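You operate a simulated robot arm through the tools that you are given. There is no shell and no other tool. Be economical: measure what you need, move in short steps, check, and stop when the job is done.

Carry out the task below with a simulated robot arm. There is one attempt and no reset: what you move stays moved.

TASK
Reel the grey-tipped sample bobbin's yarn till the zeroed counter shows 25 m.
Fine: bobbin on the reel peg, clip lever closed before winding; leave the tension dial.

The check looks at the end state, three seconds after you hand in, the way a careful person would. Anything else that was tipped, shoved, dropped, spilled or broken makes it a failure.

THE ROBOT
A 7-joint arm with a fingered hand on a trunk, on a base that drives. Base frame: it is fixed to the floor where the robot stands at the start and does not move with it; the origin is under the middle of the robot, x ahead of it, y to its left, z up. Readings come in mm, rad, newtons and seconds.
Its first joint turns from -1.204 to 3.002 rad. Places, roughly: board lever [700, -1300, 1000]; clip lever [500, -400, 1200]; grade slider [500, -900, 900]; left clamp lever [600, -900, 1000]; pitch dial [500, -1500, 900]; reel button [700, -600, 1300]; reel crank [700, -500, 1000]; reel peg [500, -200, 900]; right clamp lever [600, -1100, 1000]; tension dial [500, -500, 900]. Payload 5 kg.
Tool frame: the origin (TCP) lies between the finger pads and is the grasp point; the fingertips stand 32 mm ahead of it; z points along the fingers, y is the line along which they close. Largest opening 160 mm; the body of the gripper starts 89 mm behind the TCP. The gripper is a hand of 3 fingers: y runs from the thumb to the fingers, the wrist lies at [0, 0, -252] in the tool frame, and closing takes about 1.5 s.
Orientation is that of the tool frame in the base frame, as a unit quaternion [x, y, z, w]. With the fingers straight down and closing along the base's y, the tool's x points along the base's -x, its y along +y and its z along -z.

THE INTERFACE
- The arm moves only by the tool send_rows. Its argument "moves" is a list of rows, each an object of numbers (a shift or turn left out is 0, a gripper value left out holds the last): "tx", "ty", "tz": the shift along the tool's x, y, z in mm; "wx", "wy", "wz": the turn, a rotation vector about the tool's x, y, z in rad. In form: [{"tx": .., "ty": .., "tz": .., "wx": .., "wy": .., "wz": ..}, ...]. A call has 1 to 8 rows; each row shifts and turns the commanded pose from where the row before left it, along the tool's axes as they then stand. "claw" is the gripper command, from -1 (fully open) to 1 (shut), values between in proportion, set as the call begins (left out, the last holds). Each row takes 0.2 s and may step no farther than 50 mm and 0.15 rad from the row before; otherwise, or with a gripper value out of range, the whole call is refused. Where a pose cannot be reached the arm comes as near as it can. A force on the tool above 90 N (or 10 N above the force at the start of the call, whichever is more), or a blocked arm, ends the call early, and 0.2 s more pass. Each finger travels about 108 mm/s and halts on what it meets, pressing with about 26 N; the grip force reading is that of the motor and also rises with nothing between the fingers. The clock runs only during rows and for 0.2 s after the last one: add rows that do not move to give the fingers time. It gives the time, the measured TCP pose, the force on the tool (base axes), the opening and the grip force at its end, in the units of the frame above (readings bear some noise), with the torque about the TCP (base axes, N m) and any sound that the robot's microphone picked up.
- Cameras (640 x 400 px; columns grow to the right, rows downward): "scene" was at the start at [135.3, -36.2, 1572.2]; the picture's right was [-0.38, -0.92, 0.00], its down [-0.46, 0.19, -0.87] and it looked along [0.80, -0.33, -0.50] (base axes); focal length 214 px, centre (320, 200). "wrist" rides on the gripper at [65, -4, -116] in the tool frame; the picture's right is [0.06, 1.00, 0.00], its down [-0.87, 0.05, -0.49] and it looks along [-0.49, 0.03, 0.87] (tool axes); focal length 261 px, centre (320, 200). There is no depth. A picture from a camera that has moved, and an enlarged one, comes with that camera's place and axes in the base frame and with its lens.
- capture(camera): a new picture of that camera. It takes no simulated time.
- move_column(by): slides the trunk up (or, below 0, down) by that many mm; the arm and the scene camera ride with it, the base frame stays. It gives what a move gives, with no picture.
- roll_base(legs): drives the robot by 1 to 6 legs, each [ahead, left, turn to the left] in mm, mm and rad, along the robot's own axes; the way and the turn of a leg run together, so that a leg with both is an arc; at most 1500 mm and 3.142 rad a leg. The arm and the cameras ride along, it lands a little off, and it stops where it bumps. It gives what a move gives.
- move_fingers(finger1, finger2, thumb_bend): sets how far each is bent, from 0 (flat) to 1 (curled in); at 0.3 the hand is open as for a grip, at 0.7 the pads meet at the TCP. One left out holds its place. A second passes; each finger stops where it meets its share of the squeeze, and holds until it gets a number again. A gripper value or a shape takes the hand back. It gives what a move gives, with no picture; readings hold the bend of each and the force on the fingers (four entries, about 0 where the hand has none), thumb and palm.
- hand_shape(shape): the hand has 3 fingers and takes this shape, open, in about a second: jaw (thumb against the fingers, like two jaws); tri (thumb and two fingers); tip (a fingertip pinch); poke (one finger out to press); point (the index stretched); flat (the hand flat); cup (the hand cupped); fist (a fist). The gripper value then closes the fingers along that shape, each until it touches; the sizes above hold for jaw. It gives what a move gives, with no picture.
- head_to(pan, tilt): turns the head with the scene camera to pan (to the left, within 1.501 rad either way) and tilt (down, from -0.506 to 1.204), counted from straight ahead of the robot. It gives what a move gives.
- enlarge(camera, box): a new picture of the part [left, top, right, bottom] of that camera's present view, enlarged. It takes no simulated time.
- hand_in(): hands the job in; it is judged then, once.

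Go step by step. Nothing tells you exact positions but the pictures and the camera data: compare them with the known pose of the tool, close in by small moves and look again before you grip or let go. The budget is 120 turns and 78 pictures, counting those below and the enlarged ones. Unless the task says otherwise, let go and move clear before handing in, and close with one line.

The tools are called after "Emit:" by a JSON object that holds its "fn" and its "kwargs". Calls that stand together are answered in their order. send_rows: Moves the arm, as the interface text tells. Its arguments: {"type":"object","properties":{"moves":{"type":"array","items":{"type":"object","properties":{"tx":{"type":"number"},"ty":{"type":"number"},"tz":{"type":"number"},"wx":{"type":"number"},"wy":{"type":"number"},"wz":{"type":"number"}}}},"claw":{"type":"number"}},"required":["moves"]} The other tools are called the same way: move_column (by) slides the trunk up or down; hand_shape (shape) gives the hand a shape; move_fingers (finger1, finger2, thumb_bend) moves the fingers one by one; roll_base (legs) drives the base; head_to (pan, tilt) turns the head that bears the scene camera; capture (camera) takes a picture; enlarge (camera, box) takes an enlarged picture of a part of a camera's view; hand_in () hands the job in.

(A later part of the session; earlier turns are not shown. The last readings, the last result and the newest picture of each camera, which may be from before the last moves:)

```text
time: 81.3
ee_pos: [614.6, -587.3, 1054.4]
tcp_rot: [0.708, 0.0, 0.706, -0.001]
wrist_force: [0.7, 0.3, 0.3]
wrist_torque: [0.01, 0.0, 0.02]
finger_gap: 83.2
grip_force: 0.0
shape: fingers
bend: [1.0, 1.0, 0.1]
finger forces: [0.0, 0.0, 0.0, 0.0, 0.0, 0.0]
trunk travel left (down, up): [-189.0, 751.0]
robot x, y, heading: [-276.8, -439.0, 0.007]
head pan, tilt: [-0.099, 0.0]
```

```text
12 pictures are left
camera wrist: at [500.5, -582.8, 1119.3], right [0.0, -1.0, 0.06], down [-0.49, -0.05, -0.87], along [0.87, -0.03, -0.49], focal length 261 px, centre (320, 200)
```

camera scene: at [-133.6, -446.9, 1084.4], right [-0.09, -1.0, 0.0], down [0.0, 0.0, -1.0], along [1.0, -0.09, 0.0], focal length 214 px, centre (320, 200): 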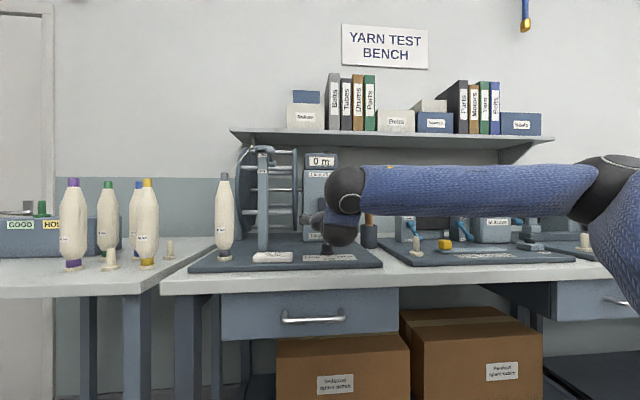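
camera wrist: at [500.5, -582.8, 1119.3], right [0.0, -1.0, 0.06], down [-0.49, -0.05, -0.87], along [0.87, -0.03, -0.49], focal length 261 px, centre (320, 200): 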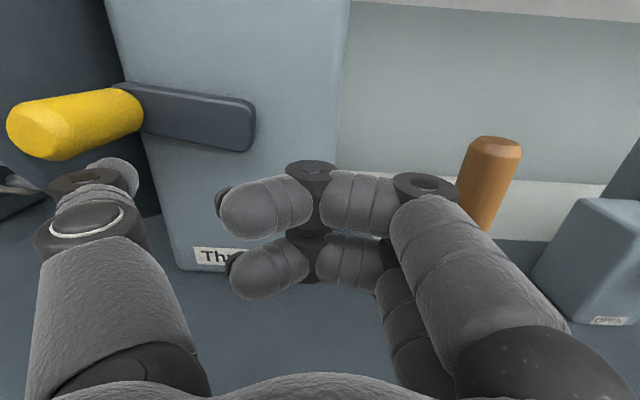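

The thumb sits right under the handle. Pushing it up and over toward the top.

Emit:
{"fn": "send_rows", "kwargs": {"moves": [{"ty": -7.1, "tx": 19.6}, {"ty": 0, "tx": 20.8}, {"ty": 7.1, "tx": 19.6}, {"ty": 13.4, "tx": 16}, {"ty": 18, "tx": 10.4}, {"ty": 20.5, "tx": 3.6}, {}]}}

Emit:
{"fn": "capture", "kwargs": {"camera": "wrist"}}

```text
time: 82.9
ee_pos: [615.8, -638.9, 1145.7]
tcp_rot: [0.707, 0.001, 0.707, -0.001]
wrist_force: [-0.1, -1.8, 1.1]
wrist_torque: [0.02, 0.02, 0.04]
finger_gap: 82.8
grip_force: 0.1
shape: fingers
bend: [1.0, 1.0, 0.1]
finger forces: [0.0, 0.0, 0.0, 0.1, 0.1, 0.0]
trunk travel left (down, up): [-189.0, 751.0]
robot x, y, heading: [-274.6, -432.4, 0.013]
head pan, tilt: [-0.099, 0.0]
```

```text
11 pictures are left
camera wrist: at [501.5, -634.1, 1210.9], right [0.0, -1.0, 0.06], down [-0.49, -0.06, -0.87], along [0.87, -0.03, -0.49], focal length 261 px, centre (320, 200)
```

wrist: 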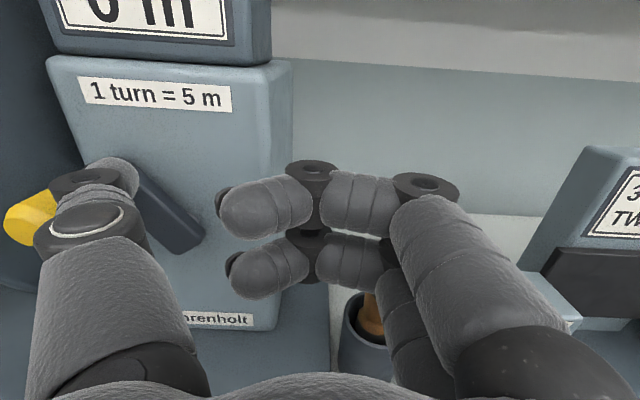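

The thumb overtook the handle on the outside, leaving it near 155°. I'll refine the circle (centre y -526, z 1081, thumb offset 122/-4), step back, and set the thumb behind the handle again.

Emit:
{"fn": "send_rows", "kwargs": {"moves": [{"tz": -35}, {"tz": -35}, {"ty": -42, "tx": -15}, {"tx": -19}, {"tz": 35}, {"tz": 34}, {}]}}

Emit:
{"fn": "send_rows", "kwargs": {"moves": [{"ty": 13.9, "tx": 17.2}, {"ty": 17.5, "tx": 10.1}, {"ty": 19.8, "tx": 3.5}, {"ty": 19.8, "tx": -3.5}, {"ty": 17.5, "tx": -10.1}, {"ty": 12.9, "tx": -15.4}]}}

Emit:
{"fn": "capture", "kwargs": {"camera": "wrist"}}

```text
time: 84.5
ee_pos: [615.5, -597.6, 1112.3]
tcp_rot: [0.707, 0.0, 0.707, 0.0]
wrist_force: [-0.7, 0.2, -0.1]
wrist_torque: [0.01, 0.01, -0.04]
finger_gap: 82.9
grip_force: 0.0
shape: fingers
bend: [1.0, 1.0, 0.1]
finger forces: [0.1, 0.0, 0.0, 0.0, 0.1, 0.1]
trunk travel left (down, up): [-189.0, 751.0]
robot x, y, heading: [-275.6, -439.9, 0.011]
head pan, tilt: [-0.099, 0.0]
```

```text
time: 85.9
ee_pos: [611.6, -699.0, 1114.3]
tcp_rot: [0.707, -0.001, 0.707, -0.001]
wrist_force: [-0.8, -0.9, -0.6]
wrist_torque: [0.0, 0.03, -0.01]
finger_gap: 83.0
grip_force: 0.1
shape: fingers
bend: [1.0, 1.0, 0.1]
finger forces: [0.0, 0.0, 0.0, 0.0, 0.0, 0.0]
trunk travel left (down, up): [-189.0, 751.0]
robot x, y, heading: [-276.9, -432.5, 0.014]
head pan, tilt: [-0.099, 0.0]
```

```text
10 pictures are left
camera wrist: at [496.4, -695.4, 1178.1], right [0.0, -1.0, 0.06], down [-0.49, -0.05, -0.87], along [0.87, -0.03, -0.49], focal length 261 px, centre (320, 200)
```

wrist: 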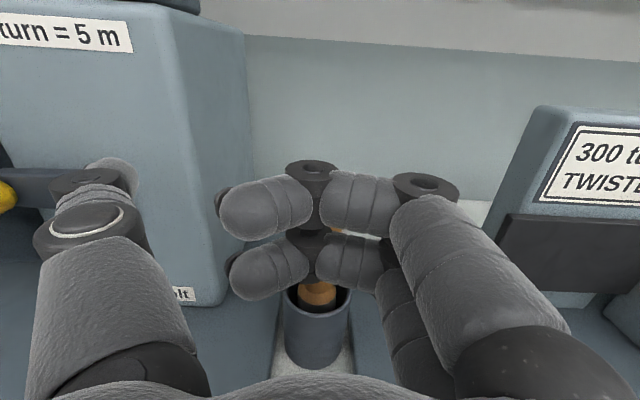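

I can't tell the crank angle from here. I'll draw back to a pose where the wrist camera sees both crank and counter.

Emit:
{"fn": "send_rows", "kwargs": {"moves": [{"tz": -45}, {"tz": -45}, {"tz": -40}, {"ty": -45}, {"ty": -45}, {"ty": -40, "tx": 20}, {"tx": 20}, {}]}}

Emit:
{"fn": "capture", "kwargs": {"camera": "wrist"}}

```text
time: 87.7
ee_pos: [483.0, -571.1, 1150.5]
tcp_rot: [0.707, 0.001, 0.707, -0.001]
wrist_force: [-0.9, 0.2, -0.3]
wrist_torque: [-0.05, 0.01, 0.05]
finger_gap: 83.0
grip_force: 0.1
shape: fingers
bend: [1.0, 1.0, 0.1]
finger forces: [0.0, 0.1, 0.1, 0.0, 0.0, 0.1]
trunk travel left (down, up): [-189.0, 751.0]
robot x, y, heading: [-277.4, -435.9, 0.009]
head pan, tilt: [-0.099, 0.0]
```

```text
9 pictures are left
camera wrist: at [368.0, -565.8, 1214.4], right [0.0, -1.0, 0.06], down [-0.49, -0.05, -0.87], along [0.87, -0.03, -0.49], focal length 261 px, centre (320, 200)
```

wrist: 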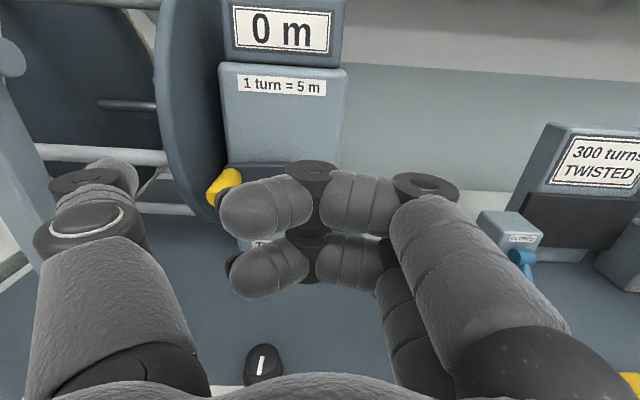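

The handle is back at 9 o'clock — the thumb must have nudged it back when repositioning. I'll retry with the corrected path, with pauses to settle.

Emit:
{"fn": "send_rows", "kwargs": {"moves": [{"ty": 26}, {"tx": -46}, {"tx": -46}, {}, {"tz": 44}, {"tz": 44}, {"tz": 44}, {}]}}

Emit:
{"fn": "send_rows", "kwargs": {"moves": [{"ty": -5.8, "tx": 16.9}, {"ty": 0, "tx": 19.8}, {"ty": 6.7, "tx": 18.6}, {"ty": 12.8, "tx": 15.2}, {"ty": 17.1, "tx": 9.9}, {"ty": 19.5, "tx": 3.4}]}}

Emit:
{"fn": "capture", "kwargs": {"camera": "wrist"}}

```text
time: 89.5
ee_pos: [615.6, -597.4, 1058.3]
tcp_rot: [0.707, 0.0, 0.707, 0.0]
wrist_force: [-0.3, -0.7, -0.7]
wrist_torque: [-0.09, -0.01, 0.02]
finger_gap: 83.0
grip_force: 0.8
shape: fingers
bend: [1.0, 1.0, 0.1]
finger forces: [0.0, 0.0, 0.1, 0.0, 1.0, 0.0]
trunk travel left (down, up): [-189.0, 751.0]
robot x, y, heading: [-275.2, -440.9, 0.014]
head pan, tilt: [-0.099, 0.0]
```

```text
time: 90.9
ee_pos: [615.4, -647.4, 1145.1]
tcp_rot: [0.707, 0.0, 0.707, 0.0]
wrist_force: [0.2, -0.3, 0.7]
wrist_torque: [0.0, -0.02, -0.02]
finger_gap: 82.7
grip_force: 0.2
shape: fingers
bend: [1.0, 1.0, 0.1]
finger forces: [0.0, 0.0, 0.0, 0.1, 0.1, 0.0]
trunk travel left (down, up): [-189.0, 751.0]
robot x, y, heading: [-276.0, -438.9, 0.012]
head pan, tilt: [-0.099, 0.0]
```

```text
8 pictures are left
camera wrist: at [501.5, -642.1, 1209.1], right [0.0, -1.0, 0.06], down [-0.49, -0.05, -0.87], along [0.87, -0.03, -0.49], focal length 261 px, centre (320, 200)
```

wrist: 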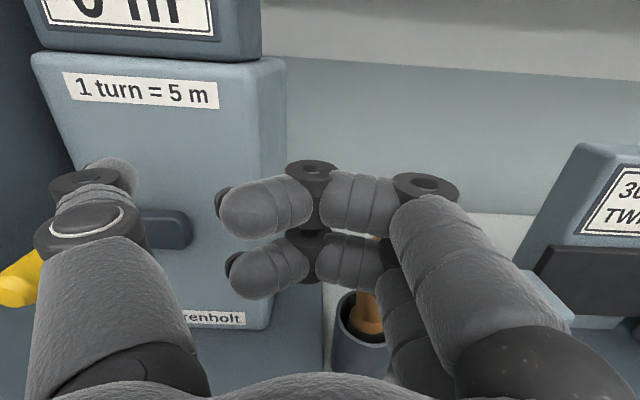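

The thumb gets deflected and slides past the handle, so I need a proper cross grip on it. I'll back off, reopen to jaw, and turn the hand to reach in from the right (pointing left), with thumb below and fingers above the handle.

Emit:
{"fn": "send_rows", "kwargs": {"moves": [{"tz": -40}, {"tz": -40}, {}]}}

Emit:
{"fn": "hand_shape", "kwargs": {"shape": "jaw"}}

Emit:
{"fn": "send_rows", "kwargs": {"moves": [{"wz": -0.143}, {"wz": -0.143}, {"wz": -0.143}, {"wz": -0.143}, {"wz": -0.143}, {"wz": -0.143}], "claw": -0.1}}

Emit:
{"fn": "send_rows", "kwargs": {"moves": [{"wz": -0.143}, {"wz": -0.143}, {"wz": -0.143}, {"wz": -0.143}, {"wz": -0.141}, {}]}}

```text
time: 91.7
ee_pos: [534.4, -647.2, 1147.6]
tcp_rot: [0.707, -0.001, 0.707, 0.0]
wrist_force: [-1.4, -0.3, 0.2]
wrist_torque: [0.01, 0.03, 0.0]
finger_gap: 83.0
grip_force: 0.0
shape: fingers
bend: [1.0, 1.0, 0.1]
finger forces: [0.0, 0.1, 0.0, 0.1, 0.0, 0.0]
trunk travel left (down, up): [-189.0, 751.0]
robot x, y, heading: [-275.3, -439.8, 0.011]
head pan, tilt: [-0.099, 0.0]
```

```text
time: 92.6
ee_pos: [535.2, -646.3, 1147.8]
tcp_rot: [0.707, 0.0, 0.707, -0.001]
wrist_force: [0.7, 0.1, 0.3]
wrist_torque: [-0.01, 0.0, -0.02]
finger_gap: 160.0
grip_force: 0.1
shape: jaw
bend: [0.3, 0.3, 0.3]
finger forces: [0.0, 0.1, 0.0, 0.1, 0.0, 0.0]
trunk travel left (down, up): [-189.0, 751.0]
robot x, y, heading: [-273.8, -439.7, 0.013]
head pan, tilt: [-0.099, 0.0]
```

```text
time: 94.0
ee_pos: [535.5, -645.0, 1144.7]
tcp_rot: [0.644, 0.295, 0.643, 0.294]
wrist_force: [0.6, -0.5, -0.8]
wrist_torque: [0.02, 0.02, 0.03]
finger_gap: 88.9
grip_force: 0.0
shape: jaw
bend: [0.72, 0.72, 0.7]
finger forces: [0.0, 0.0, 0.0, 0.0, 0.1, 0.1]
trunk travel left (down, up): [-189.0, 751.0]
robot x, y, heading: [-275.3, -439.5, 0.01]
head pan, tilt: [-0.099, 0.0]
```

```text
time: 94.9
ee_pos: [543.9, -422.5, 999.7]
tcp_rot: [0.583, 0.496, 0.597, 0.242]
wrist_force: [-6.0, 13.2, 49.1]
wrist_torque: [1.57, 3.39, -0.67]
finger_gap: 80.5
grip_force: 0.0
shape: jaw
bend: [0.72, 0.72, 0.7]
finger forces: [0.1, 0.0, 0.0, 0.1, 48.3, 0.0]
out of reach, approached as far as the arm can: row 3, 4
trunk travel left (down, up): [-189.0, 751.0]
robot x, y, heading: [-275.7, -435.6, 0.008]
head pan, tilt: [-0.099, 0.0]
stopped in row 4: the force on the tool passed its limit at 116 N (the readings are from after the stop); the commanded pose is now the measured one
```

The wrist hit a joint limit and the arm swung away, touching something with the thumb. I'll look before moving on.

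Emit:
{"fn": "capture", "kwargs": {"camera": "scene"}}

Emit:
{"fn": "capture", "kwargs": {"camera": "wrist"}}

```text
7 pictures are left
camera scene: at [-135.1, -448.2, 1085.5], right [-0.09, -1.0, 0.0], down [0.0, 0.0, -1.0], along [1.0, -0.09, 0.0], focal length 214 px, centre (320, 200)
```

scene: 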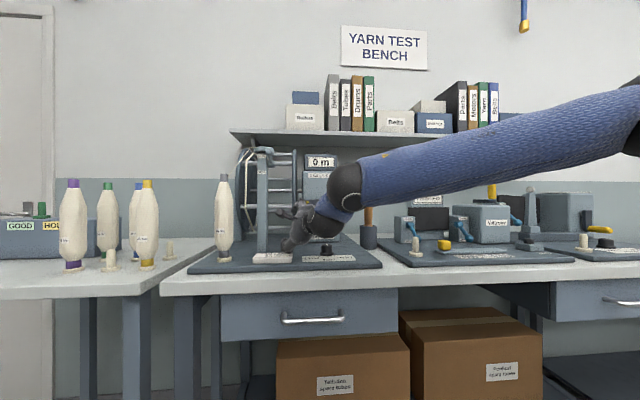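

```text
6 pictures are left
camera wrist: at [422.2, -398.8, 1045.3], right [0.28, -0.34, 0.9], down [-0.27, -0.93, -0.26], along [0.92, -0.17, -0.35], focal length 261 px, centre (320, 200)
```

wrist: 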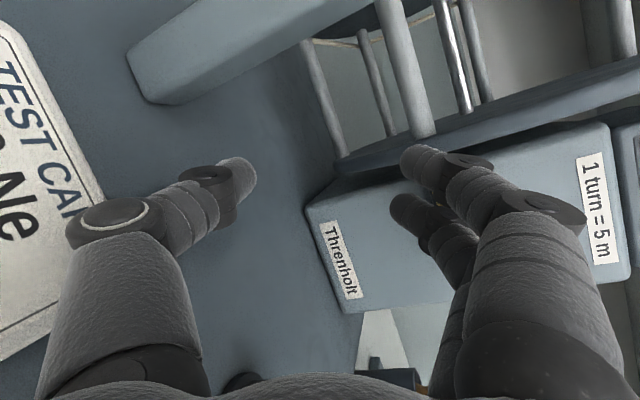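

The thumb only rests on the board and everything still stands. I'll raise the trunk to free it, then draw the hand back.

Emit:
{"fn": "move_column", "kwargs": {"by": 70}}

Emit:
{"fn": "send_rows", "kwargs": {"moves": [{"tz": -30}, {"tz": -40}, {"tz": -40}, {}]}}

```text
time: 95.9
ee_pos: [545.4, -423.3, 1058.9]
tcp_rot: [0.585, 0.501, 0.588, 0.245]
wrist_force: [-0.1, 0.8, -0.1]
wrist_torque: [-0.01, -0.03, 0.04]
finger_gap: 87.9
grip_force: 0.0
shape: jaw
bend: [0.72, 0.72, 0.7]
finger forces: [0.0, 0.0, 0.0, 0.0, 0.0, 0.0]
trunk travel left (down, up): [-259.0, 681.0]
robot x, y, heading: [-272.7, -437.6, 0.01]
head pan, tilt: [-0.099, 0.0]
```

```text
time: 96.9
ee_pos: [446.1, -455.7, 1078.7]
tcp_rot: [0.585, 0.501, 0.589, 0.246]
wrist_force: [0.1, -0.7, 0.0]
wrist_torque: [0.0, 0.04, 0.02]
finger_gap: 87.9
grip_force: 0.0
shape: jaw
bend: [0.72, 0.72, 0.7]
finger forces: [0.0, 0.1, 0.0, 0.0, 0.0, 0.0]
trunk travel left (down, up): [-259.0, 681.0]
robot x, y, heading: [-274.5, -438.7, 0.01]
head pan, tilt: [-0.099, 0.0]
```

Freed. I'll rotate back to the known orientation, then on to thumb-on-top.

Emit:
{"fn": "send_rows", "kwargs": {"moves": [{"wx": -0.0478, "wz": 0.1399}, {"wx": -0.0478, "wz": 0.1399}, {"wx": -0.0478, "wz": 0.1399}, {"wx": -0.0478, "wz": 0.1399}, {"wx": -0.0478, "wz": 0.1399}, {"wx": -0.0478, "wz": 0.1399}, {"wx": -0.0478, "wz": 0.1399}, {"wx": -0.0478, "wz": 0.1399}]}}

```text
time: 98.7
ee_pos: [443.6, -456.2, 1080.3]
tcp_rot: [0.706, 0.001, 0.709, -0.003]
wrist_force: [0.0, 1.1, 0.2]
wrist_torque: [-0.03, 0.01, 0.02]
finger_gap: 87.8
grip_force: 0.0
shape: jaw
bend: [0.72, 0.72, 0.7]
finger forces: [0.0, 0.1, 0.1, 0.0, 0.0, 0.1]
trunk travel left (down, up): [-259.0, 681.0]
robot x, y, heading: [-275.2, -437.4, 0.011]
head pan, tilt: [-0.099, 0.0]
```

Emit:
{"fn": "send_rows", "kwargs": {"moves": [{"wz": 0.143}, {"wz": 0.143}, {"wz": 0.143}, {"wz": 0.143}, {"wz": 0.143}, {"wz": 0.143}, {"wz": 0.143}, {"wz": 0.143}]}}

Emit:
{"fn": "send_rows", "kwargs": {"moves": [{"wz": 0.143}, {"wz": 0.143}, {"wz": 0.141}, {"wx": -0.117}, {"wx": -0.117}, {"wx": -0.116}, {}]}}

```text
time: 100.5
ee_pos: [443.6, -457.4, 1080.5]
tcp_rot: [0.594, -0.382, 0.594, -0.386]
wrist_force: [0.0, 0.4, 1.0]
wrist_torque: [0.02, 0.02, 0.01]
finger_gap: 87.8
grip_force: 0.0
shape: jaw
bend: [0.72, 0.72, 0.7]
finger forces: [0.0, 0.0, 0.1, 0.0, 0.0, 0.1]
trunk travel left (down, up): [-259.0, 681.0]
robot x, y, heading: [-277.5, -437.6, 0.012]
head pan, tilt: [-0.099, 0.0]
```

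```text
time: 102.1
ee_pos: [443.0, -457.5, 1081.3]
tcp_rot: [0.581, -0.578, 0.404, -0.407]
wrist_force: [0.1, 0.2, 0.6]
wrist_torque: [-0.01, 0.0, -0.01]
finger_gap: 88.1
grip_force: 0.0
shape: jaw
bend: [0.72, 0.72, 0.7]
finger forces: [0.0, 0.2, 0.0, 0.0, 0.0, 0.0]
trunk travel left (down, up): [-259.0, 681.0]
robot x, y, heading: [-272.8, -437.4, 0.011]
head pan, tilt: [-0.099, 0.0]
```

Orientation is good. One look to find where the crank handle is now.

Emit:
{"fn": "capture", "kwargs": {"camera": "wrist"}}

```text
5 pictures are left
camera wrist: at [337.6, -521.7, 1122.8], right [-0.34, -0.06, -0.94], down [-0.49, 0.87, 0.12], along [0.81, 0.5, -0.32], focal length 261 px, centre (320, 200)
```

wrist: 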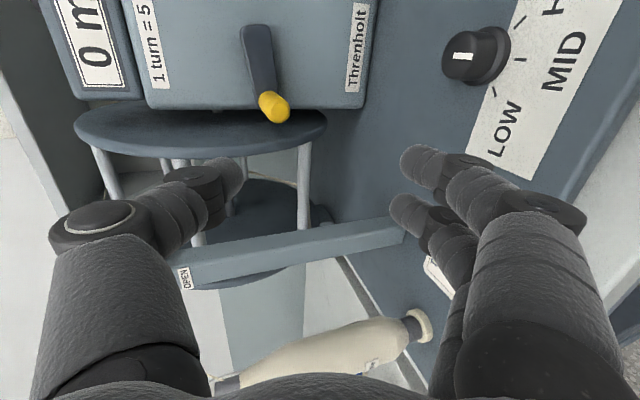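

The handle is at about 87° (y≈-468, z≈1074; pivot y -524, z 1077, radius 57). I'll bring the open hand around it and close.

Emit:
{"fn": "send_rows", "kwargs": {"moves": [{"tx": 2.75, "ty": -12.6, "tz": 39.6}, {"tx": 2.75, "ty": -12.6, "tz": 39.6}, {"tx": 2.75, "ty": -12.6, "tz": 39.6}, {"tx": 2.75, "ty": -12.6, "tz": 39.6}, {}]}}

Emit:
{"fn": "send_rows", "kwargs": {"moves": [{}, {}, {}, {}, {}, {}, {}, {}], "claw": 1.0}}

```text
time: 103.3
ee_pos: [611.6, -465.9, 1078.1]
tcp_rot: [0.58, -0.578, 0.404, -0.408]
wrist_force: [0.9, 0.1, 0.2]
wrist_torque: [-0.02, 0.01, 0.0]
finger_gap: 88.0
grip_force: 0.0
shape: jaw
bend: [0.72, 0.72, 0.7]
finger forces: [0.1, 0.0, 0.0, 0.0, 0.1, 0.0]
trunk travel left (down, up): [-259.0, 681.0]
robot x, y, heading: [-275.5, -439.2, 0.012]
head pan, tilt: [-0.099, 0.0]
```

```text
time: 105.1
ee_pos: [611.1, -467.2, 1077.3]
tcp_rot: [0.58, -0.578, 0.404, -0.408]
wrist_force: [5.5, -0.5, -1.7]
wrist_torque: [-0.01, -0.19, 0.01]
finger_gap: 15.8
grip_force: 26.0
shape: jaw
bend: [0.72, 0.72, 0.7]
finger forces: [9.9, 11.7, 0.1, 0.0, 21.7, 0.0]
trunk travel left (down, up): [-259.0, 681.0]
robot x, y, heading: [-272.1, -440.2, 0.009]
head pan, tilt: [-0.099, 0.0]
```

A well-balanced grip this time (9.9/11.7/21.7 N). Turning up through the second quarter.

Emit:
{"fn": "send_rows", "kwargs": {"moves": [{"tx": 1.9, "ty": -13.9, "tz": -5.1}, {"tx": 5.7, "ty": -12.9, "tz": -4.7}, {"tx": 9.05, "ty": -11.1, "tz": -4.05}, {"tx": 11.8, "ty": -8.5, "tz": -3.1}, {"tx": 13.75, "ty": -5.35, "tz": -1.95}, {"tx": 14.75, "ty": -1.8, "tz": -0.67}]}}

```text
time: 106.5
ee_pos: [605.0, -532.7, 1139.2]
tcp_rot: [-0.576, 0.579, -0.408, 0.409]
wrist_force: [-18.5, -18.4, 52.7]
wrist_torque: [0.12, -1.81, -0.34]
finger_gap: 19.4
grip_force: 25.7
shape: jaw
bend: [0.73, 0.72, 0.73]
finger forces: [10.6, 8.7, 0.1, 0.0, 65.3, 0.0]
trunk travel left (down, up): [-259.0, 681.0]
robot x, y, heading: [-275.8, -435.0, 0.012]
head pan, tilt: [-0.099, 0.0]
```

Still gripped, but the thumb load shows the true circle runs a bit higher. I'll relax upward 6 mm and read the pose.

Emit:
{"fn": "send_rows", "kwargs": {"moves": [{"ty": -5.6, "tz": -2.1}, {"tx": 3}, {}]}}

```text
time: 107.3
ee_pos: [606.1, -521.7, 1140.2]
tcp_rot: [0.581, -0.575, 0.405, -0.409]
wrist_force: [-16.7, 19.1, 34.6]
wrist_torque: [0.28, -1.19, 0.3]
finger_gap: 19.0
grip_force: 26.1
shape: jaw
bend: [0.74, 0.72, 0.73]
finger forces: [6.0, 18.8, 0.0, 0.1, 46.9, 0.1]
trunk travel left (down, up): [-259.0, 681.0]
robot x, y, heading: [-275.6, -438.0, 0.016]
head pan, tilt: [-0.099, 0.0]
```

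A −x load suggests the lower fingertips touch the crank arm. I'll draw back 8 mm and check.

Emit:
{"fn": "send_rows", "kwargs": {"moves": [{"ty": 2.7, "tz": -7.5}, {}, {}]}}

```text
time: 108.1
ee_pos: [601.4, -515.6, 1137.2]
tcp_rot: [0.583, -0.574, 0.404, -0.41]
wrist_force: [9.5, 23.3, 27.3]
wrist_torque: [0.21, -1.07, 0.3]
finger_gap: 16.3
grip_force: 26.2
shape: jaw
bend: [0.74, 0.72, 0.7]
finger forces: [3.2, 17.0, 0.0, 0.1, 36.5, 0.0]
trunk travel left (down, up): [-259.0, 681.0]
robot x, y, heading: [-272.8, -437.8, 0.006]
head pan, tilt: [-0.099, 0.0]
```

I'll continue over the top gently and see whether the crank follows.

Emit:
{"fn": "send_rows", "kwargs": {"moves": [{"tx": 12, "ty": 1.9, "tz": 0.7}, {"tx": 14, "ty": 5.4, "tz": 2.0}, {"tx": 12, "ty": 8.6, "tz": 3.2}, {}]}}

Emit:
{"fn": "capture", "kwargs": {"camera": "wrist"}}

```text
time: 109.1
ee_pos: [602.6, -567.0, 1118.5]
tcp_rot: [0.581, -0.577, 0.404, -0.407]
wrist_force: [0.5, -0.3, -0.3]
wrist_torque: [0.02, -0.01, 0.0]
finger_gap: 8.3
grip_force: 25.7
shape: jaw
bend: [0.75, 0.74, 0.73]
finger forces: [0.0, 0.0, 0.0, 0.0, 0.0, 0.0]
trunk travel left (down, up): [-259.0, 681.0]
robot x, y, heading: [-275.1, -442.1, 0.01]
head pan, tilt: [-0.099, 0.0]
```

```text
4 pictures are left
camera wrist: at [496.2, -631.1, 1161.1], right [-0.34, -0.06, -0.94], down [-0.49, 0.87, 0.12], along [0.81, 0.5, -0.33], focal length 261 px, centre (320, 200)
```

wrist: 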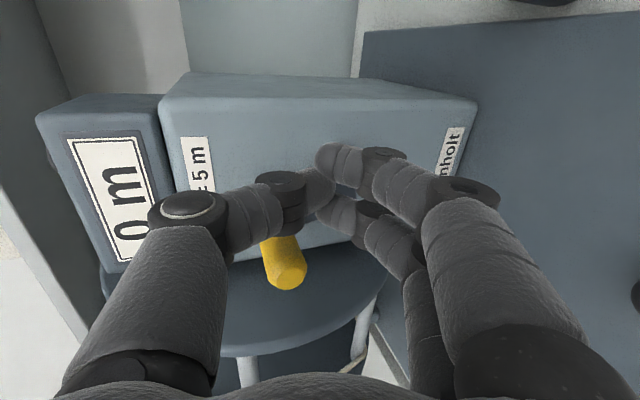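

The handle slipped out again but is now at the top (180°), matching my circle (centre y -524, z 1077.5, r 57.5). The pitched fingertips were pressing on the crank arm, so I'll back off, level the hand to 8° and re-grip deeper.

Emit:
{"fn": "send_rows", "kwargs": {"moves": [{"tz": -28, "ty": 10.3}, {"tz": -28, "ty": 10.3}, {"wx": 0.105}, {"wx": 0.105}, {}]}}

Emit:
{"fn": "send_rows", "kwargs": {"moves": [{"tx": -22, "ty": -8.4, "tz": -1.2}, {"tx": -21, "ty": -8.4, "tz": -1.2}, {}, {}, {}], "claw": 0.0}}

```text
time: 110.3
ee_pos: [541.9, -566.7, 1120.4]
tcp_rot: [0.534, -0.532, 0.463, -0.466]
wrist_force: [-0.9, -0.5, 0.2]
wrist_torque: [0.01, 0.0, 0.0]
finger_gap: 8.4
grip_force: 25.9
shape: jaw
bend: [0.75, 0.74, 0.73]
finger forces: [0.0, 0.1, 0.1, 0.0, 0.0, 0.0]
trunk travel left (down, up): [-259.0, 681.0]
robot x, y, heading: [-273.5, -438.4, 0.013]
head pan, tilt: [-0.099, 0.0]
```

```text
time: 111.5
ee_pos: [540.3, -522.1, 1136.8]
tcp_rot: [0.534, -0.532, 0.464, -0.465]
wrist_force: [-0.4, 0.6, 0.0]
wrist_torque: [0.01, -0.03, -0.02]
finger_gap: 79.3
grip_force: 0.1
shape: jaw
bend: [0.72, 0.72, 0.7]
finger forces: [0.0, 0.0, 0.0, 0.0, 0.1, 0.0]
trunk travel left (down, up): [-259.0, 681.0]
robot x, y, heading: [-273.4, -435.5, 0.009]
head pan, tilt: [-0.099, 0.0]
```

Emit:
{"fn": "send_rows", "kwargs": {"moves": [{"tz": 36, "ty": -5.1}, {"tz": 36, "ty": -5.1}, {}]}}

Emit:
{"fn": "send_rows", "kwargs": {"moves": [{}, {}, {}, {}, {}, {}], "claw": 1.0}}

```text
time: 112.3
ee_pos: [614.9, -523.5, 1137.6]
tcp_rot: [0.534, -0.532, 0.463, -0.466]
wrist_force: [-1.1, -0.7, 0.1]
wrist_torque: [0.01, -0.02, 0.0]
finger_gap: 79.5
grip_force: 0.2
shape: jaw
bend: [0.72, 0.72, 0.7]
finger forces: [0.0, 0.0, 0.0, 0.1, 0.0, 0.2]
trunk travel left (down, up): [-259.0, 681.0]
robot x, y, heading: [-273.5, -438.5, 0.008]
head pan, tilt: [-0.099, 0.0]
```

```text
time: 113.7
ee_pos: [613.7, -522.8, 1138.2]
tcp_rot: [0.534, -0.532, 0.463, -0.466]
wrist_force: [5.5, 0.9, 4.2]
wrist_torque: [0.1, -0.15, -0.07]
finger_gap: 5.3
grip_force: 26.1
shape: jaw
bend: [0.67, 0.72, 0.7]
finger forces: [0.0, 12.9, 0.0, 0.1, 21.8, 0.0]
trunk travel left (down, up): [-259.0, 681.0]
robot x, y, heading: [-273.0, -436.8, 0.014]
head pan, tilt: [-0.099, 0.0]
```

Only one finger bears, so the handle is a bit further left. I'll open, shift +y 10 mm and close again.

Emit:
{"fn": "send_rows", "kwargs": {"moves": [{}, {}, {}, {"tx": -5}, {"tx": -5}, {}], "claw": 0.0}}

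Emit:
{"fn": "send_rows", "kwargs": {"moves": [{}, {}, {}, {}, {}, {}], "claw": 1.0}}

```text
time: 115.1
ee_pos: [613.5, -514.1, 1136.9]
tcp_rot: [0.535, -0.532, 0.462, -0.466]
wrist_force: [0.0, -0.2, 0.4]
wrist_torque: [0.01, -0.01, 0.01]
finger_gap: 79.4
grip_force: 0.0
shape: jaw
bend: [0.72, 0.72, 0.7]
finger forces: [0.0, 0.0, 0.2, 0.1, 0.0, 0.1]
trunk travel left (down, up): [-259.0, 681.0]
robot x, y, heading: [-276.3, -437.7, 0.009]
head pan, tilt: [-0.099, 0.0]
```

```text
time: 116.5
ee_pos: [614.6, -512.9, 1136.1]
tcp_rot: [0.534, -0.532, 0.463, -0.466]
wrist_force: [5.5, 0.4, 2.3]
wrist_torque: [0.04, -0.11, 0.01]
finger_gap: 12.0
grip_force: 25.9
shape: jaw
bend: [0.71, 0.72, 0.7]
finger forces: [10.6, 14.2, 0.0, 0.0, 22.7, 0.0]
trunk travel left (down, up): [-259.0, 681.0]
robot x, y, heading: [-277.1, -438.0, 0.005]
head pan, tilt: [-0.099, 0.0]
```

A proper cradle now (10.6/14.2/22.7 N), handle at about 167°. Continuing clockwise over the top, slowly.

Emit:
{"fn": "send_rows", "kwargs": {"moves": [{"tx": 7.5, "ty": -1}, {"tx": 7.4, "ty": -0.5}, {"tx": 7.4, "ty": 0.9}, {"tx": 7.4, "ty": 1.6}]}}

```text
time: 117.5
ee_pos: [613.7, -546.2, 1136.2]
tcp_rot: [0.533, -0.533, 0.464, -0.466]
wrist_force: [7.4, -14.2, 8.7]
wrist_torque: [-0.03, -0.28, -0.25]
finger_gap: 11.1
grip_force: 25.6
shape: jaw
bend: [0.71, 0.72, 0.7]
finger forces: [20.0, 12.9, 0.0, 0.1, 27.0, 0.0]
trunk travel left (down, up): [-259.0, 681.0]
robot x, y, heading: [-274.6, -437.3, 0.006]
head pan, tilt: [-0.099, 0.0]
```

It holds; the loads look like reel inertia at start and stop, so I'll use ramped quarter turns. On to 270°.

Emit:
{"fn": "send_rows", "kwargs": {"moves": [{"tx": 7.5, "ty": 2.9, "tz": 0.4}, {"tx": 11.9, "ty": 7.3, "tz": 1.0}, {"tx": 10.3, "ty": 10.8, "tz": 1.5}, {"tx": 7.2, "ty": 13.1, "tz": 1.8}, {"tx": 3.1, "ty": 11.5, "tz": 1.6}, {"tx": 0.6, "ty": 5.9, "tz": 0.8}, {"tx": 0.1, "ty": 3.0, "tz": 0.4}]}}

```text
time: 119.1
ee_pos: [615.1, -589.5, 1081.3]
tcp_rot: [-0.531, 0.535, -0.463, 0.467]
wrist_force: [-7.7, -49.1, -3.9]
wrist_torque: [-0.52, 0.14, -0.54]
finger_gap: 11.1
grip_force: 25.5
shape: jaw
bend: [0.73, 0.71, 0.7]
finger forces: [46.4, 13.1, 0.1, 0.0, 19.9, 0.0]
trunk travel left (down, up): [-259.0, 681.0]
robot x, y, heading: [-274.6, -438.3, 0.013]
head pan, tilt: [-0.099, 0.0]
```

It holds well; the sideways load tells me the true circle is centre (-528.5, 1077), r 61. I'll correct that and continue to the bottom.

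Emit:
{"fn": "send_rows", "kwargs": {"moves": [{"tx": 3.5, "ty": 7.3, "tz": 1.0}, {"tx": 0.8, "ty": 13.3, "tz": 1.9}, {"tx": -7.4, "ty": 14.0, "tz": 2.0}, {"tx": -10.8, "ty": 11.7, "tz": 1.65}, {"tx": -13.4, "ty": 8.5, "tz": 1.2}, {"tx": -13.1, "ty": 4.4, "tz": 0.6}, {"tx": -8.4, "ty": 1.2, "tz": 0.2}, {"tx": -4.3, "ty": 0.1}]}}

```text
time: 120.9
ee_pos: [614.3, -528.4, 1022.0]
tcp_rot: [0.533, -0.532, 0.463, -0.467]
wrist_force: [-0.6, 1.0, 0.6]
wrist_torque: [-0.01, 0.02, -0.01]
finger_gap: 5.6
grip_force: 26.1
shape: jaw
bend: [0.73, 0.74, 0.72]
finger forces: [0.1, 0.1, 0.0, 0.1, 0.0, 0.0]
trunk travel left (down, up): [-259.0, 681.0]
robot x, y, heading: [-274.2, -437.9, 0.01]
head pan, tilt: [-0.099, 0.0]
```

The grip was lost somewhere in that quarter. I'll draw back and take one look at crank and counter.

Emit:
{"fn": "send_rows", "kwargs": {"moves": [{"tz": -45, "ty": 6.3}, {"tz": -45, "ty": 6.3}, {"tz": -40, "ty": 5.7}, {"ty": -35, "tz": -5}, {"ty": -35, "tz": -5}, {}], "claw": 0.0}}

Emit:
{"fn": "capture", "kwargs": {"camera": "wrist"}}

```text
time: 121.4
ee_pos: [567.0, -531.3, 1012.2]
tcp_rot: [-0.529, 0.539, -0.458, 0.469]
wrist_force: [12.5, -2.2, 78.2]
wrist_torque: [0.02, 2.89, 0.12]
finger_gap: 56.7
grip_force: 0.1
shape: jaw
bend: [0.72, 0.72, 0.7]
finger forces: [38.3, 42.1, 0.0, 0.0, 0.0, 0.0]
trunk travel left (down, up): [-259.0, 681.0]
robot x, y, heading: [-276.1, -438.9, 0.007]
head pan, tilt: [-0.099, 0.0]
stopped in row 2: the force on the tool passed its limit at 109 N (the readings are from after the stop); the commanded pose is now the measured one
```

```text
3 pictures are left
camera wrist: at [453.6, -596.3, 1030.6], right [-0.14, -0.04, -0.99], down [-0.49, 0.87, 0.03], along [0.86, 0.49, -0.14], focal length 261 px, centre (320, 200)
```

wrist: 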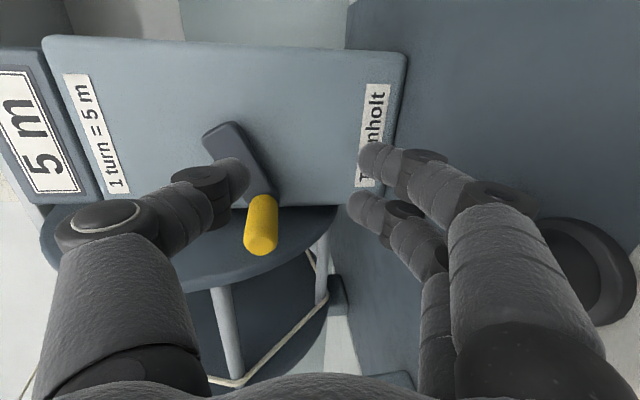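

The counter shows 5 m, so clockwise is right and it counts full turns; the handle coasted on to about 65°. The opening fingers are pressing down near the dial, so I'll raise straight up at once.

Emit:
{"fn": "move_column", "kwargs": {"by": 70}}

```text
time: 122.5
ee_pos: [569.6, -531.6, 1065.5]
tcp_rot: [-0.537, 0.542, -0.455, 0.46]
wrist_force: [0.3, 0.0, -0.2]
wrist_torque: [-0.02, -0.02, 0.01]
finger_gap: 79.5
grip_force: 0.0
shape: jaw
bend: [0.72, 0.72, 0.7]
finger forces: [0.1, 0.1, 0.0, 0.0, 0.1, 0.0]
trunk travel left (down, up): [-329.0, 611.0]
robot x, y, heading: [-271.6, -441.1, 0.013]
head pan, tilt: [-0.099, 0.0]
```

I'll re-grip the handle at about 58° (y -478, z 1046) with a smaller opening, so the lower fingers stay well above the dial.

Emit:
{"fn": "send_rows", "kwargs": {"moves": [{"tz": -10, "ty": 1.4}, {"tx": -27, "ty": 9.9, "tz": 1.4}, {"tx": -26.6, "ty": 9.5, "tz": 1.3}, {}, {"tz": 26.7, "ty": -3.8}, {"tz": 26.7, "ty": -3.8}, {}], "claw": 0.35}}

Emit:
{"fn": "send_rows", "kwargs": {"moves": [{}, {}, {}, {}, {}], "claw": 1.0}}

```text
time: 124.1
ee_pos: [614.6, -478.1, 1048.2]
tcp_rot: [-0.537, 0.541, -0.455, 0.461]
wrist_force: [-0.3, 0.1, -1.0]
wrist_torque: [-0.03, 0.01, -0.02]
finger_gap: 52.2
grip_force: 0.1
shape: jaw
bend: [0.73, 0.73, 0.7]
finger forces: [0.0, 0.1, 0.1, 0.0, 0.0, 0.0]
trunk travel left (down, up): [-329.0, 611.0]
robot x, y, heading: [-274.3, -433.8, 0.01]
head pan, tilt: [-0.099, 0.0]
```

```text
time: 125.3
ee_pos: [614.6, -478.7, 1048.9]
tcp_rot: [-0.536, 0.542, -0.455, 0.46]
wrist_force: [2.7, -3.7, 0.0]
wrist_torque: [0.03, 0.17, -0.04]
finger_gap: 12.3
grip_force: 25.4
shape: jaw
bend: [0.7, 0.67, 0.7]
finger forces: [0.1, 18.0, 0.0, 0.0, 19.6, 0.1]
trunk travel left (down, up): [-329.0, 611.0]
robot x, y, heading: [-273.6, -438.7, 0.011]
head pan, tilt: [-0.099, 0.0]
```

Uneven: the handle seems to lie a bit to the right. Re-open, shift −8 mm in y, close again.

Emit:
{"fn": "send_rows", "kwargs": {"moves": [{}, {}, {"tx": 4}, {"tx": 4}, {}], "claw": 0.35}}

Emit:
{"fn": "send_rows", "kwargs": {"moves": [{}, {}, {}, {}, {}], "claw": 1.0}}

```text
time: 126.5
ee_pos: [614.5, -486.6, 1048.6]
tcp_rot: [-0.537, 0.541, -0.455, 0.461]
wrist_force: [0.1, 0.0, 0.0]
wrist_torque: [0.0, -0.02, -0.01]
finger_gap: 51.4
grip_force: 0.0
shape: jaw
bend: [0.73, 0.73, 0.7]
finger forces: [0.0, 0.0, 0.0, 0.0, 0.0, 0.1]
trunk travel left (down, up): [-329.0, 611.0]
robot x, y, heading: [-272.4, -437.3, 0.015]
head pan, tilt: [-0.099, 0.0]
```

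```text
time: 127.7
ee_pos: [612.9, -486.9, 1048.0]
tcp_rot: [-0.536, 0.542, -0.454, 0.461]
wrist_force: [4.5, -6.0, 1.0]
wrist_torque: [0.03, 0.03, -0.15]
finger_gap: 6.7
grip_force: 25.7
shape: jaw
bend: [0.68, 0.7, 0.7]
finger forces: [0.0, 14.5, 0.1, 0.0, 20.8, 0.0]
trunk travel left (down, up): [-329.0, 611.0]
robot x, y, heading: [-269.6, -438.7, 0.015]
head pan, tilt: [-0.099, 0.0]
```

Emit:
{"fn": "send_rows", "kwargs": {"moves": [{}, {}, {"tx": -7}, {"tx": -7}, {}], "claw": 0.35}}

Emit:
{"fn": "send_rows", "kwargs": {"moves": [{}, {}, {}, {}, {}], "claw": 1.0}}

```text
time: 128.9
ee_pos: [612.7, -470.9, 1048.0]
tcp_rot: [-0.536, 0.542, -0.456, 0.46]
wrist_force: [-0.4, -0.4, -0.6]
wrist_torque: [0.0, -0.03, -0.03]
finger_gap: 51.2
grip_force: 0.0
shape: jaw
bend: [0.73, 0.73, 0.7]
finger forces: [0.1, 0.0, 0.0, 0.1, 0.0, 0.0]
trunk travel left (down, up): [-329.0, 611.0]
robot x, y, heading: [-275.3, -439.5, 0.01]
head pan, tilt: [-0.099, 0.0]
```

```text
time: 130.1
ee_pos: [614.2, -469.8, 1047.3]
tcp_rot: [-0.536, 0.542, -0.455, 0.461]
wrist_force: [3.7, -1.2, -0.3]
wrist_torque: [-0.01, -0.04, 0.0]
finger_gap: 14.7
grip_force: 25.8
shape: jaw
bend: [0.69, 0.69, 0.7]
finger forces: [10.2, 11.6, 0.1, 0.0, 22.3, 0.0]
trunk travel left (down, up): [-329.0, 611.0]
robot x, y, heading: [-271.6, -438.1, 0.012]
head pan, tilt: [-0.099, 0.0]
```

Balanced grip again (10.2/11.6/22.3 N) at about 64°. Turning on to 135°.

Emit:
{"fn": "send_rows", "kwargs": {"moves": [{"tx": -2.4, "ty": -5.8, "tz": -0.8}, {"tx": -2.8, "ty": -11.2, "tz": -1.6}, {"tx": -0.5, "ty": -13.7, "tz": -1.9}, {"tx": 2.6, "ty": -13.4, "tz": -1.9}, {"tx": 5.1, "ty": -11.6, "tz": -1.6}, {"tx": 5.35, "ty": -7.85, "tz": -1.1}, {"tx": 4.6, "ty": -5.1, "tz": -0.7}]}}

```text
time: 131.7
ee_pos: [614.9, -484.5, 1116.9]
tcp_rot: [-0.536, 0.542, -0.455, 0.461]
wrist_force: [-7.2, -5.7, 2.7]
wrist_torque: [-0.01, -0.03, -0.14]
finger_gap: 14.1
grip_force: 26.0
shape: jaw
bend: [0.69, 0.69, 0.7]
finger forces: [14.5, 13.0, 0.1, 0.0, 26.4, 0.0]
trunk travel left (down, up): [-329.0, 611.0]
robot x, y, heading: [-274.6, -438.0, 0.006]
head pan, tilt: [-0.099, 0.0]
```

Very low loads; the circle fits. Top quarter next.

Emit:
{"fn": "send_rows", "kwargs": {"moves": [{"tx": 5.6, "ty": -4.9, "tz": -0.7}, {"tx": 11.8, "ty": -7.1, "tz": -1.0}, {"tx": 15.2, "ty": -4.7, "tz": -0.7}, {"tx": 15.9, "ty": -0.7, "tz": -0.1}, {"tx": 15.5, "ty": 3.4, "tz": 0.5}, {"tx": 12.4, "ty": 6.1, "tz": 0.9}, {"tx": 6.8, "ty": 5.1, "tz": 0.7}, {"tx": 3.1, "ty": 2.9, "tz": 0.4}]}}

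```text
time: 133.5
ee_pos: [614.5, -572.7, 1112.4]
tcp_rot: [-0.537, 0.543, -0.454, 0.459]
wrist_force: [-6.6, 0.4, -19.6]
wrist_torque: [0.0, 0.52, 0.1]
finger_gap: 13.0
grip_force: 25.8
shape: jaw
bend: [0.68, 0.69, 0.71]
finger forces: [21.6, 23.4, 0.0, 0.0, 14.9, 0.0]
trunk travel left (down, up): [-329.0, 611.0]
robot x, y, heading: [-273.4, -439.2, 0.014]
head pan, tilt: [-0.099, 0.0]
```

Emit:
{"fn": "send_rows", "kwargs": {"moves": [{"tx": 4.9, "ty": 5.5, "tz": 0.8}, {"tx": 7.2, "ty": 11.7, "tz": 1.65}, {"tx": 4.8, "ty": 15.0, "tz": 2.1}, {"tx": 0.7, "ty": 15.75, "tz": 2.2}, {"tx": -3.4, "ty": 15.4, "tz": 2.2}, {"tx": -6.2, "ty": 12.2, "tz": 1.7}, {"tx": -5.1, "ty": 6.7, "tz": 0.95}, {"tx": -2.9, "ty": 3.1, "tz": 0.4}]}}

```text
time: 135.3
ee_pos: [612.2, -566.2, 1026.6]
tcp_rot: [-0.539, 0.54, -0.454, 0.46]
wrist_force: [2.6, 22.5, -0.4]
wrist_torque: [-0.06, -0.11, 0.44]
finger_gap: 13.1
grip_force: 26.5
shape: jaw
bend: [0.68, 0.66, 0.71]
finger forces: [9.0, 23.0, 0.1, 0.0, 22.2, 0.0]
trunk travel left (down, up): [-329.0, 611.0]
robot x, y, heading: [-273.7, -438.0, 0.012]
head pan, tilt: [-0.099, 0.0]
```

Holding at 315°. Now the bottom quarter, biased 3 mm up for dial clearance.

Emit:
{"fn": "send_rows", "kwargs": {"moves": [{"tx": -5.6, "ty": 3.4, "tz": 0.5}, {"tx": -11.8, "ty": 5.6, "tz": 0.8}, {"tx": -15.2, "ty": 4.7, "tz": 0.7}, {"tx": -15.9, "ty": 0.7, "tz": 0.1}, {"tx": -15.5, "ty": -3.4, "tz": -0.5}, {"tx": -12.4, "ty": -6.1, "tz": -0.9}, {"tx": -6.8, "ty": -5.1, "tz": -0.7}, {"tx": -3.1, "ty": -2.9, "tz": -0.4}]}}

```text
time: 137.1
ee_pos: [612.5, -480.5, 1037.5]
tcp_rot: [-0.536, 0.539, -0.455, 0.463]
wrist_force: [1.7, 14.0, 13.9]
wrist_torque: [0.0, -0.47, 0.27]
finger_gap: 14.2
grip_force: 26.7
shape: jaw
bend: [0.7, 0.67, 0.71]
finger forces: [9.3, 18.4, 0.0, 0.1, 30.7, 0.1]
trunk travel left (down, up): [-329.0, 611.0]
robot x, y, heading: [-275.6, -435.3, 0.012]
head pan, tilt: [-0.099, 0.0]
```

Second pass of the bottom done (should be 10 m). Left quarter.

Emit:
{"fn": "send_rows", "kwargs": {"moves": [{"tx": -4.9, "ty": -5.5, "tz": -0.8}, {"tx": -7.2, "ty": -11.7, "tz": -1.65}, {"tx": -4.8, "ty": -15.0, "tz": -2.1}, {"tx": -0.7, "ty": -15.75, "tz": -2.2}, {"tx": 3.4, "ty": -15.4, "tz": -2.2}, {"tx": 6.2, "ty": -12.2, "tz": -1.7}, {"tx": 5.1, "ty": -6.7, "tz": -0.95}, {"tx": 2.9, "ty": -3.1, "tz": -0.4}]}}

Emit:
{"fn": "send_rows", "kwargs": {"moves": [{"tx": 5.6, "ty": -4.9, "tz": -0.7}, {"tx": 11.8, "ty": -7.1, "tz": -1.0}, {"tx": 15.2, "ty": -4.7, "tz": -0.7}, {"tx": 15.9, "ty": -0.7, "tz": -0.1}, {"tx": 15.5, "ty": 3.4, "tz": 0.5}, {"tx": 12.4, "ty": 6.1, "tz": 0.9}, {"tx": 6.8, "ty": 5.1, "tz": 0.7}, {"tx": 3.1, "ty": 2.9, "tz": 0.4}]}}

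```text
time: 138.9
ee_pos: [614.1, -491.4, 1123.4]
tcp_rot: [-0.533, 0.543, -0.457, 0.461]
wrist_force: [-21.4, -29.6, -3.7]
wrist_torque: [0.0, 0.1, -0.51]
finger_gap: 15.0
grip_force: 25.8
shape: jaw
bend: [0.71, 0.68, 0.71]
finger forces: [32.4, 17.9, 0.0, 0.0, 26.5, 0.0]
trunk travel left (down, up): [-329.0, 611.0]
robot x, y, heading: [-271.8, -437.9, 0.016]
head pan, tilt: [-0.099, 0.0]
```

```text
time: 140.7
ee_pos: [613.3, -575.4, 1117.1]
tcp_rot: [-0.534, 0.543, -0.456, 0.46]
wrist_force: [-10.9, -18.7, 3.4]
wrist_torque: [-0.02, -0.11, -0.29]
finger_gap: 13.0
grip_force: 25.6
shape: jaw
bend: [0.72, 0.65, 0.73]
finger forces: [0.0, 17.7, 0.0, 0.0, 29.2, 0.0]
trunk travel left (down, up): [-329.0, 611.0]
robot x, y, heading: [-273.0, -436.8, 0.013]
head pan, tilt: [-0.099, 0.0]
```

The grip looks lopsided now, so I'll re-seat it here: open slightly and close again.

Emit:
{"fn": "send_rows", "kwargs": {"moves": [{}, {}, {"tx": 1}, {}], "claw": 0.4}}

Emit:
{"fn": "send_rows", "kwargs": {"moves": [{}, {}, {}, {}, {}], "claw": 1.0}}

```text
time: 141.7
ee_pos: [614.4, -572.7, 1117.6]
tcp_rot: [-0.537, 0.541, -0.455, 0.461]
wrist_force: [0.0, -0.6, -0.5]
wrist_torque: [-0.02, 0.04, -0.01]
finger_gap: 47.6
grip_force: 0.0
shape: jaw
bend: [0.73, 0.73, 0.7]
finger forces: [0.0, 0.0, 0.0, 0.1, 0.0, 0.0]
trunk travel left (down, up): [-329.0, 611.0]
robot x, y, heading: [-274.9, -436.9, 0.012]
head pan, tilt: [-0.099, 0.0]
```

```text
time: 142.9
ee_pos: [614.5, -573.1, 1117.9]
tcp_rot: [-0.535, 0.542, -0.456, 0.461]
wrist_force: [5.2, -6.0, 5.9]
wrist_torque: [0.06, -0.13, -0.14]
finger_gap: 11.3
grip_force: 26.0
shape: jaw
bend: [0.7, 0.7, 0.7]
finger forces: [0.0, 13.9, 0.0, 0.0, 22.6, 0.1]
trunk travel left (down, up): [-329.0, 611.0]
robot x, y, heading: [-274.1, -437.7, 0.012]
head pan, tilt: [-0.099, 0.0]
```

Emit:
{"fn": "send_rows", "kwargs": {"moves": [{}, {}, {"tx": -5, "ty": -2}, {}], "claw": 0.4}}

Emit:
{"fn": "send_rows", "kwargs": {"moves": [{}, {}, {}, {}, {}], "claw": 1.0}}

```text
time: 143.9
ee_pos: [616.3, -566.2, 1119.2]
tcp_rot: [-0.537, 0.541, -0.455, 0.46]
wrist_force: [-0.1, 0.0, 0.7]
wrist_torque: [0.01, 0.0, -0.04]
finger_gap: 47.9
grip_force: 0.0
shape: jaw
bend: [0.73, 0.73, 0.7]
finger forces: [0.0, 0.0, 0.0, 0.0, 0.1, 0.0]
trunk travel left (down, up): [-329.0, 611.0]
robot x, y, heading: [-277.1, -438.3, 0.013]
head pan, tilt: [-0.099, 0.0]
```

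```text
time: 145.1
ee_pos: [615.4, -566.8, 1119.5]
tcp_rot: [-0.537, 0.541, -0.455, 0.46]
wrist_force: [2.5, -1.0, -0.4]
wrist_torque: [-0.01, -0.1, -0.01]
finger_gap: 14.0
grip_force: 25.7
shape: jaw
bend: [0.69, 0.71, 0.7]
finger forces: [9.5, 11.5, 0.1, 0.0, 22.3, 0.1]
trunk travel left (down, up): [-329.0, 611.0]
robot x, y, heading: [-271.0, -439.8, 0.009]
head pan, tilt: [-0.099, 0.0]
```

Balanced again. Right quarter, then bottom.

Emit:
{"fn": "send_rows", "kwargs": {"moves": [{"tx": 6.0, "ty": 5.5, "tz": 0.8}, {"tx": 8.2, "ty": 11.7, "tz": 1.65}, {"tx": 5.8, "ty": 15.0, "tz": 2.1}, {"tx": 0.7, "ty": 15.75, "tz": 2.2}, {"tx": -3.4, "ty": 15.4, "tz": 2.2}, {"tx": -6.2, "ty": 12.2, "tz": 1.7}, {"tx": -5.1, "ty": 6.7, "tz": 0.95}, {"tx": -2.9, "ty": 3.1, "tz": 0.4}]}}

Emit:
{"fn": "send_rows", "kwargs": {"moves": [{"tx": -5.6, "ty": 4.9, "tz": 0.7}, {"tx": -11.8, "ty": 7.1, "tz": 1.0}, {"tx": -15.2, "ty": 4.7, "tz": 0.7}, {"tx": -15.9, "ty": 0.7, "tz": 0.1}, {"tx": -15.5, "ty": -3.4, "tz": -0.5}, {"tx": -12.4, "ty": -6.1, "tz": -0.9}, {"tx": -6.8, "ty": -5.1, "tz": -0.7}, {"tx": -3.1, "ty": -2.9, "tz": -0.4}]}}

```text
time: 146.9
ee_pos: [613.2, -565.0, 1030.6]
tcp_rot: [-0.539, 0.541, -0.452, 0.46]
wrist_force: [3.3, 7.5, -14.0]
wrist_torque: [-0.05, 0.34, 0.17]
finger_gap: 11.6
grip_force: 25.5
shape: jaw
bend: [0.69, 0.69, 0.7]
finger forces: [12.9, 20.7, 0.0, 0.1, 14.7, 0.0]
trunk travel left (down, up): [-329.0, 611.0]
robot x, y, heading: [-277.1, -437.4, 0.013]
head pan, tilt: [-0.099, 0.0]
```

```text
time: 148.7
ee_pos: [610.0, -480.1, 1042.9]
tcp_rot: [-0.534, 0.54, -0.455, 0.464]
wrist_force: [1.5, -1.7, 23.7]
wrist_torque: [0.15, -0.69, -0.12]
finger_gap: 12.8
grip_force: 25.6
shape: jaw
bend: [0.72, 0.69, 0.71]
finger forces: [1.8, 12.2, 0.1, 0.1, 33.5, 0.0]
trunk travel left (down, up): [-329.0, 611.0]
robot x, y, heading: [-275.2, -433.3, 0.011]
head pan, tilt: [-0.099, 0.0]
```

Third bottom pass done (15 m expected). Left quarter.

Emit:
{"fn": "send_rows", "kwargs": {"moves": [{"tx": -4.9, "ty": -5.5, "tz": -0.8}, {"tx": -7.2, "ty": -11.7, "tz": -1.65}, {"tx": -4.8, "ty": -15.0, "tz": -2.1}, {"tx": -0.7, "ty": -15.75, "tz": -2.2}, {"tx": 3.4, "ty": -15.4, "tz": -2.2}, {"tx": 6.2, "ty": -12.2, "tz": -1.7}, {"tx": 5.1, "ty": -6.7, "tz": -0.95}, {"tx": 2.9, "ty": -3.1, "tz": -0.4}]}}

```text
time: 150.5
ee_pos: [614.3, -486.5, 1124.7]
tcp_rot: [-0.533, 0.543, -0.455, 0.462]
wrist_force: [-15.2, -30.2, -2.7]
wrist_torque: [-0.23, 0.21, -0.04]
finger_gap: 11.6
grip_force: 25.6
shape: jaw
bend: [0.72, 0.69, 0.72]
finger forces: [36.2, 18.8, 0.0, 0.1, 20.6, 0.1]
trunk travel left (down, up): [-329.0, 611.0]
robot x, y, heading: [-275.3, -437.2, 0.002]
head pan, tilt: [-0.099, 0.0]
```

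Emit:
{"fn": "send_rows", "kwargs": {"moves": [{"tx": 8.1, "ty": -3.9, "tz": -0.7}, {"tx": 13.3, "ty": -6.6, "tz": -1.0}, {"tx": 15.2, "ty": -4.7, "tz": -0.7}, {"tx": 15.9, "ty": -0.7, "tz": -0.1}, {"tx": 15.5, "ty": 3.4, "tz": 0.5}, {"tx": 12.4, "ty": 6.1, "tz": 0.9}, {"tx": 6.8, "ty": 5.1, "tz": 0.7}, {"tx": 3.1, "ty": 2.9, "tz": 0.4}]}}

```text
time: 152.3
ee_pos: [614.5, -574.1, 1118.0]
tcp_rot: [-0.536, 0.541, -0.454, 0.462]
wrist_force: [1.2, -1.3, -1.8]
wrist_torque: [-0.02, 0.03, -0.03]
finger_gap: 6.5
grip_force: 26.4
shape: jaw
bend: [0.72, 0.72, 0.72]
finger forces: [0.1, 0.0, 0.1, 0.0, 0.0, 0.0]
trunk travel left (down, up): [-329.0, 611.0]
robot x, y, heading: [-278.8, -437.8, 0.012]
head pan, tilt: [-0.099, 0.0]
```

The grip was lost over the top. I'll back off and use one picture to see the handle and the counter.

Emit:
{"fn": "send_rows", "kwargs": {"moves": [{"tz": -40, "ty": 5.6}, {"tz": -40, "ty": 5.6}, {}]}}

Emit:
{"fn": "capture", "kwargs": {"camera": "wrist"}}

```text
time: 153.1
ee_pos: [532.2, -575.8, 1115.6]
tcp_rot: [-0.535, 0.543, -0.454, 0.46]
wrist_force: [0.6, -0.1, -0.7]
wrist_torque: [0.0, -0.03, 0.04]
finger_gap: 6.3
grip_force: 25.6
shape: jaw
bend: [0.72, 0.72, 0.72]
finger forces: [0.1, 0.1, 0.0, 0.1, 0.0, 0.0]
trunk travel left (down, up): [-329.0, 611.0]
robot x, y, heading: [-277.2, -437.4, 0.014]
head pan, tilt: [-0.099, 0.0]
```

```text
2 pictures are left
camera wrist: at [419.7, -640.2, 1137.2], right [-0.16, -0.05, -0.99], down [-0.49, 0.87, 0.04], along [0.85, 0.49, -0.17], focal length 261 px, centre (320, 200)
```

wrist: 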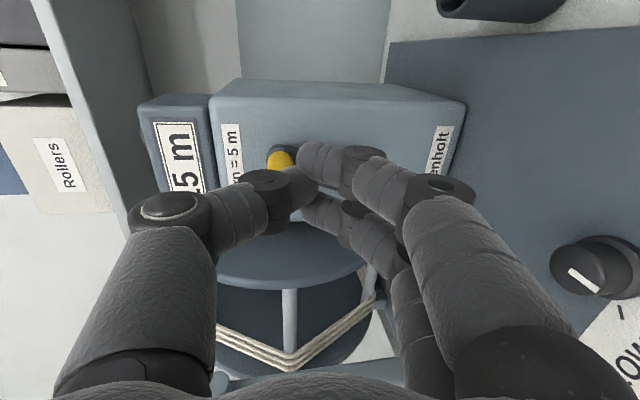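

The counter reads 15 m, and the tension dial still points to MID. The handle is near 217° (y -566, z 1123); I'll open, re-align and grip it there.

Emit:
{"fn": "send_rows", "kwargs": {"moves": [{"tx": -5, "ty": -3}, {"tx": -5, "ty": -3}, {}, {"tz": 40.5, "ty": -5.7}, {"tz": 40.5, "ty": -5.7}, {}], "claw": 0.35}}

Emit:
{"fn": "send_rows", "kwargs": {"moves": [{}, {}, {}, {}, {}], "claw": 1.0}}

```text
time: 154.5
ee_pos: [617.1, -564.6, 1124.9]
tcp_rot: [-0.536, 0.541, -0.456, 0.461]
wrist_force: [0.6, 0.2, -0.4]
wrist_torque: [0.0, -0.01, 0.04]
finger_gap: 51.6
grip_force: 0.1
shape: jaw
bend: [0.73, 0.73, 0.7]
finger forces: [0.1, 0.0, 0.0, 0.1, 0.0, 0.1]
trunk travel left (down, up): [-329.0, 611.0]
robot x, y, heading: [-274.8, -436.9, 0.014]
head pan, tilt: [-0.099, 0.0]
```

```text
time: 155.7
ee_pos: [616.8, -563.5, 1126.5]
tcp_rot: [-0.536, 0.541, -0.455, 0.462]
wrist_force: [-1.0, 0.3, 0.1]
wrist_torque: [0.0, 0.01, 0.01]
finger_gap: 0.2
grip_force: 25.9
shape: jaw
bend: [0.67, 0.68, 0.71]
finger forces: [0.1, 0.1, 0.0, 0.0, 0.0, 0.0]
trunk travel left (down, up): [-329.0, 611.0]
robot x, y, heading: [-274.5, -437.7, 0.012]
head pan, tilt: [-0.099, 0.0]
```

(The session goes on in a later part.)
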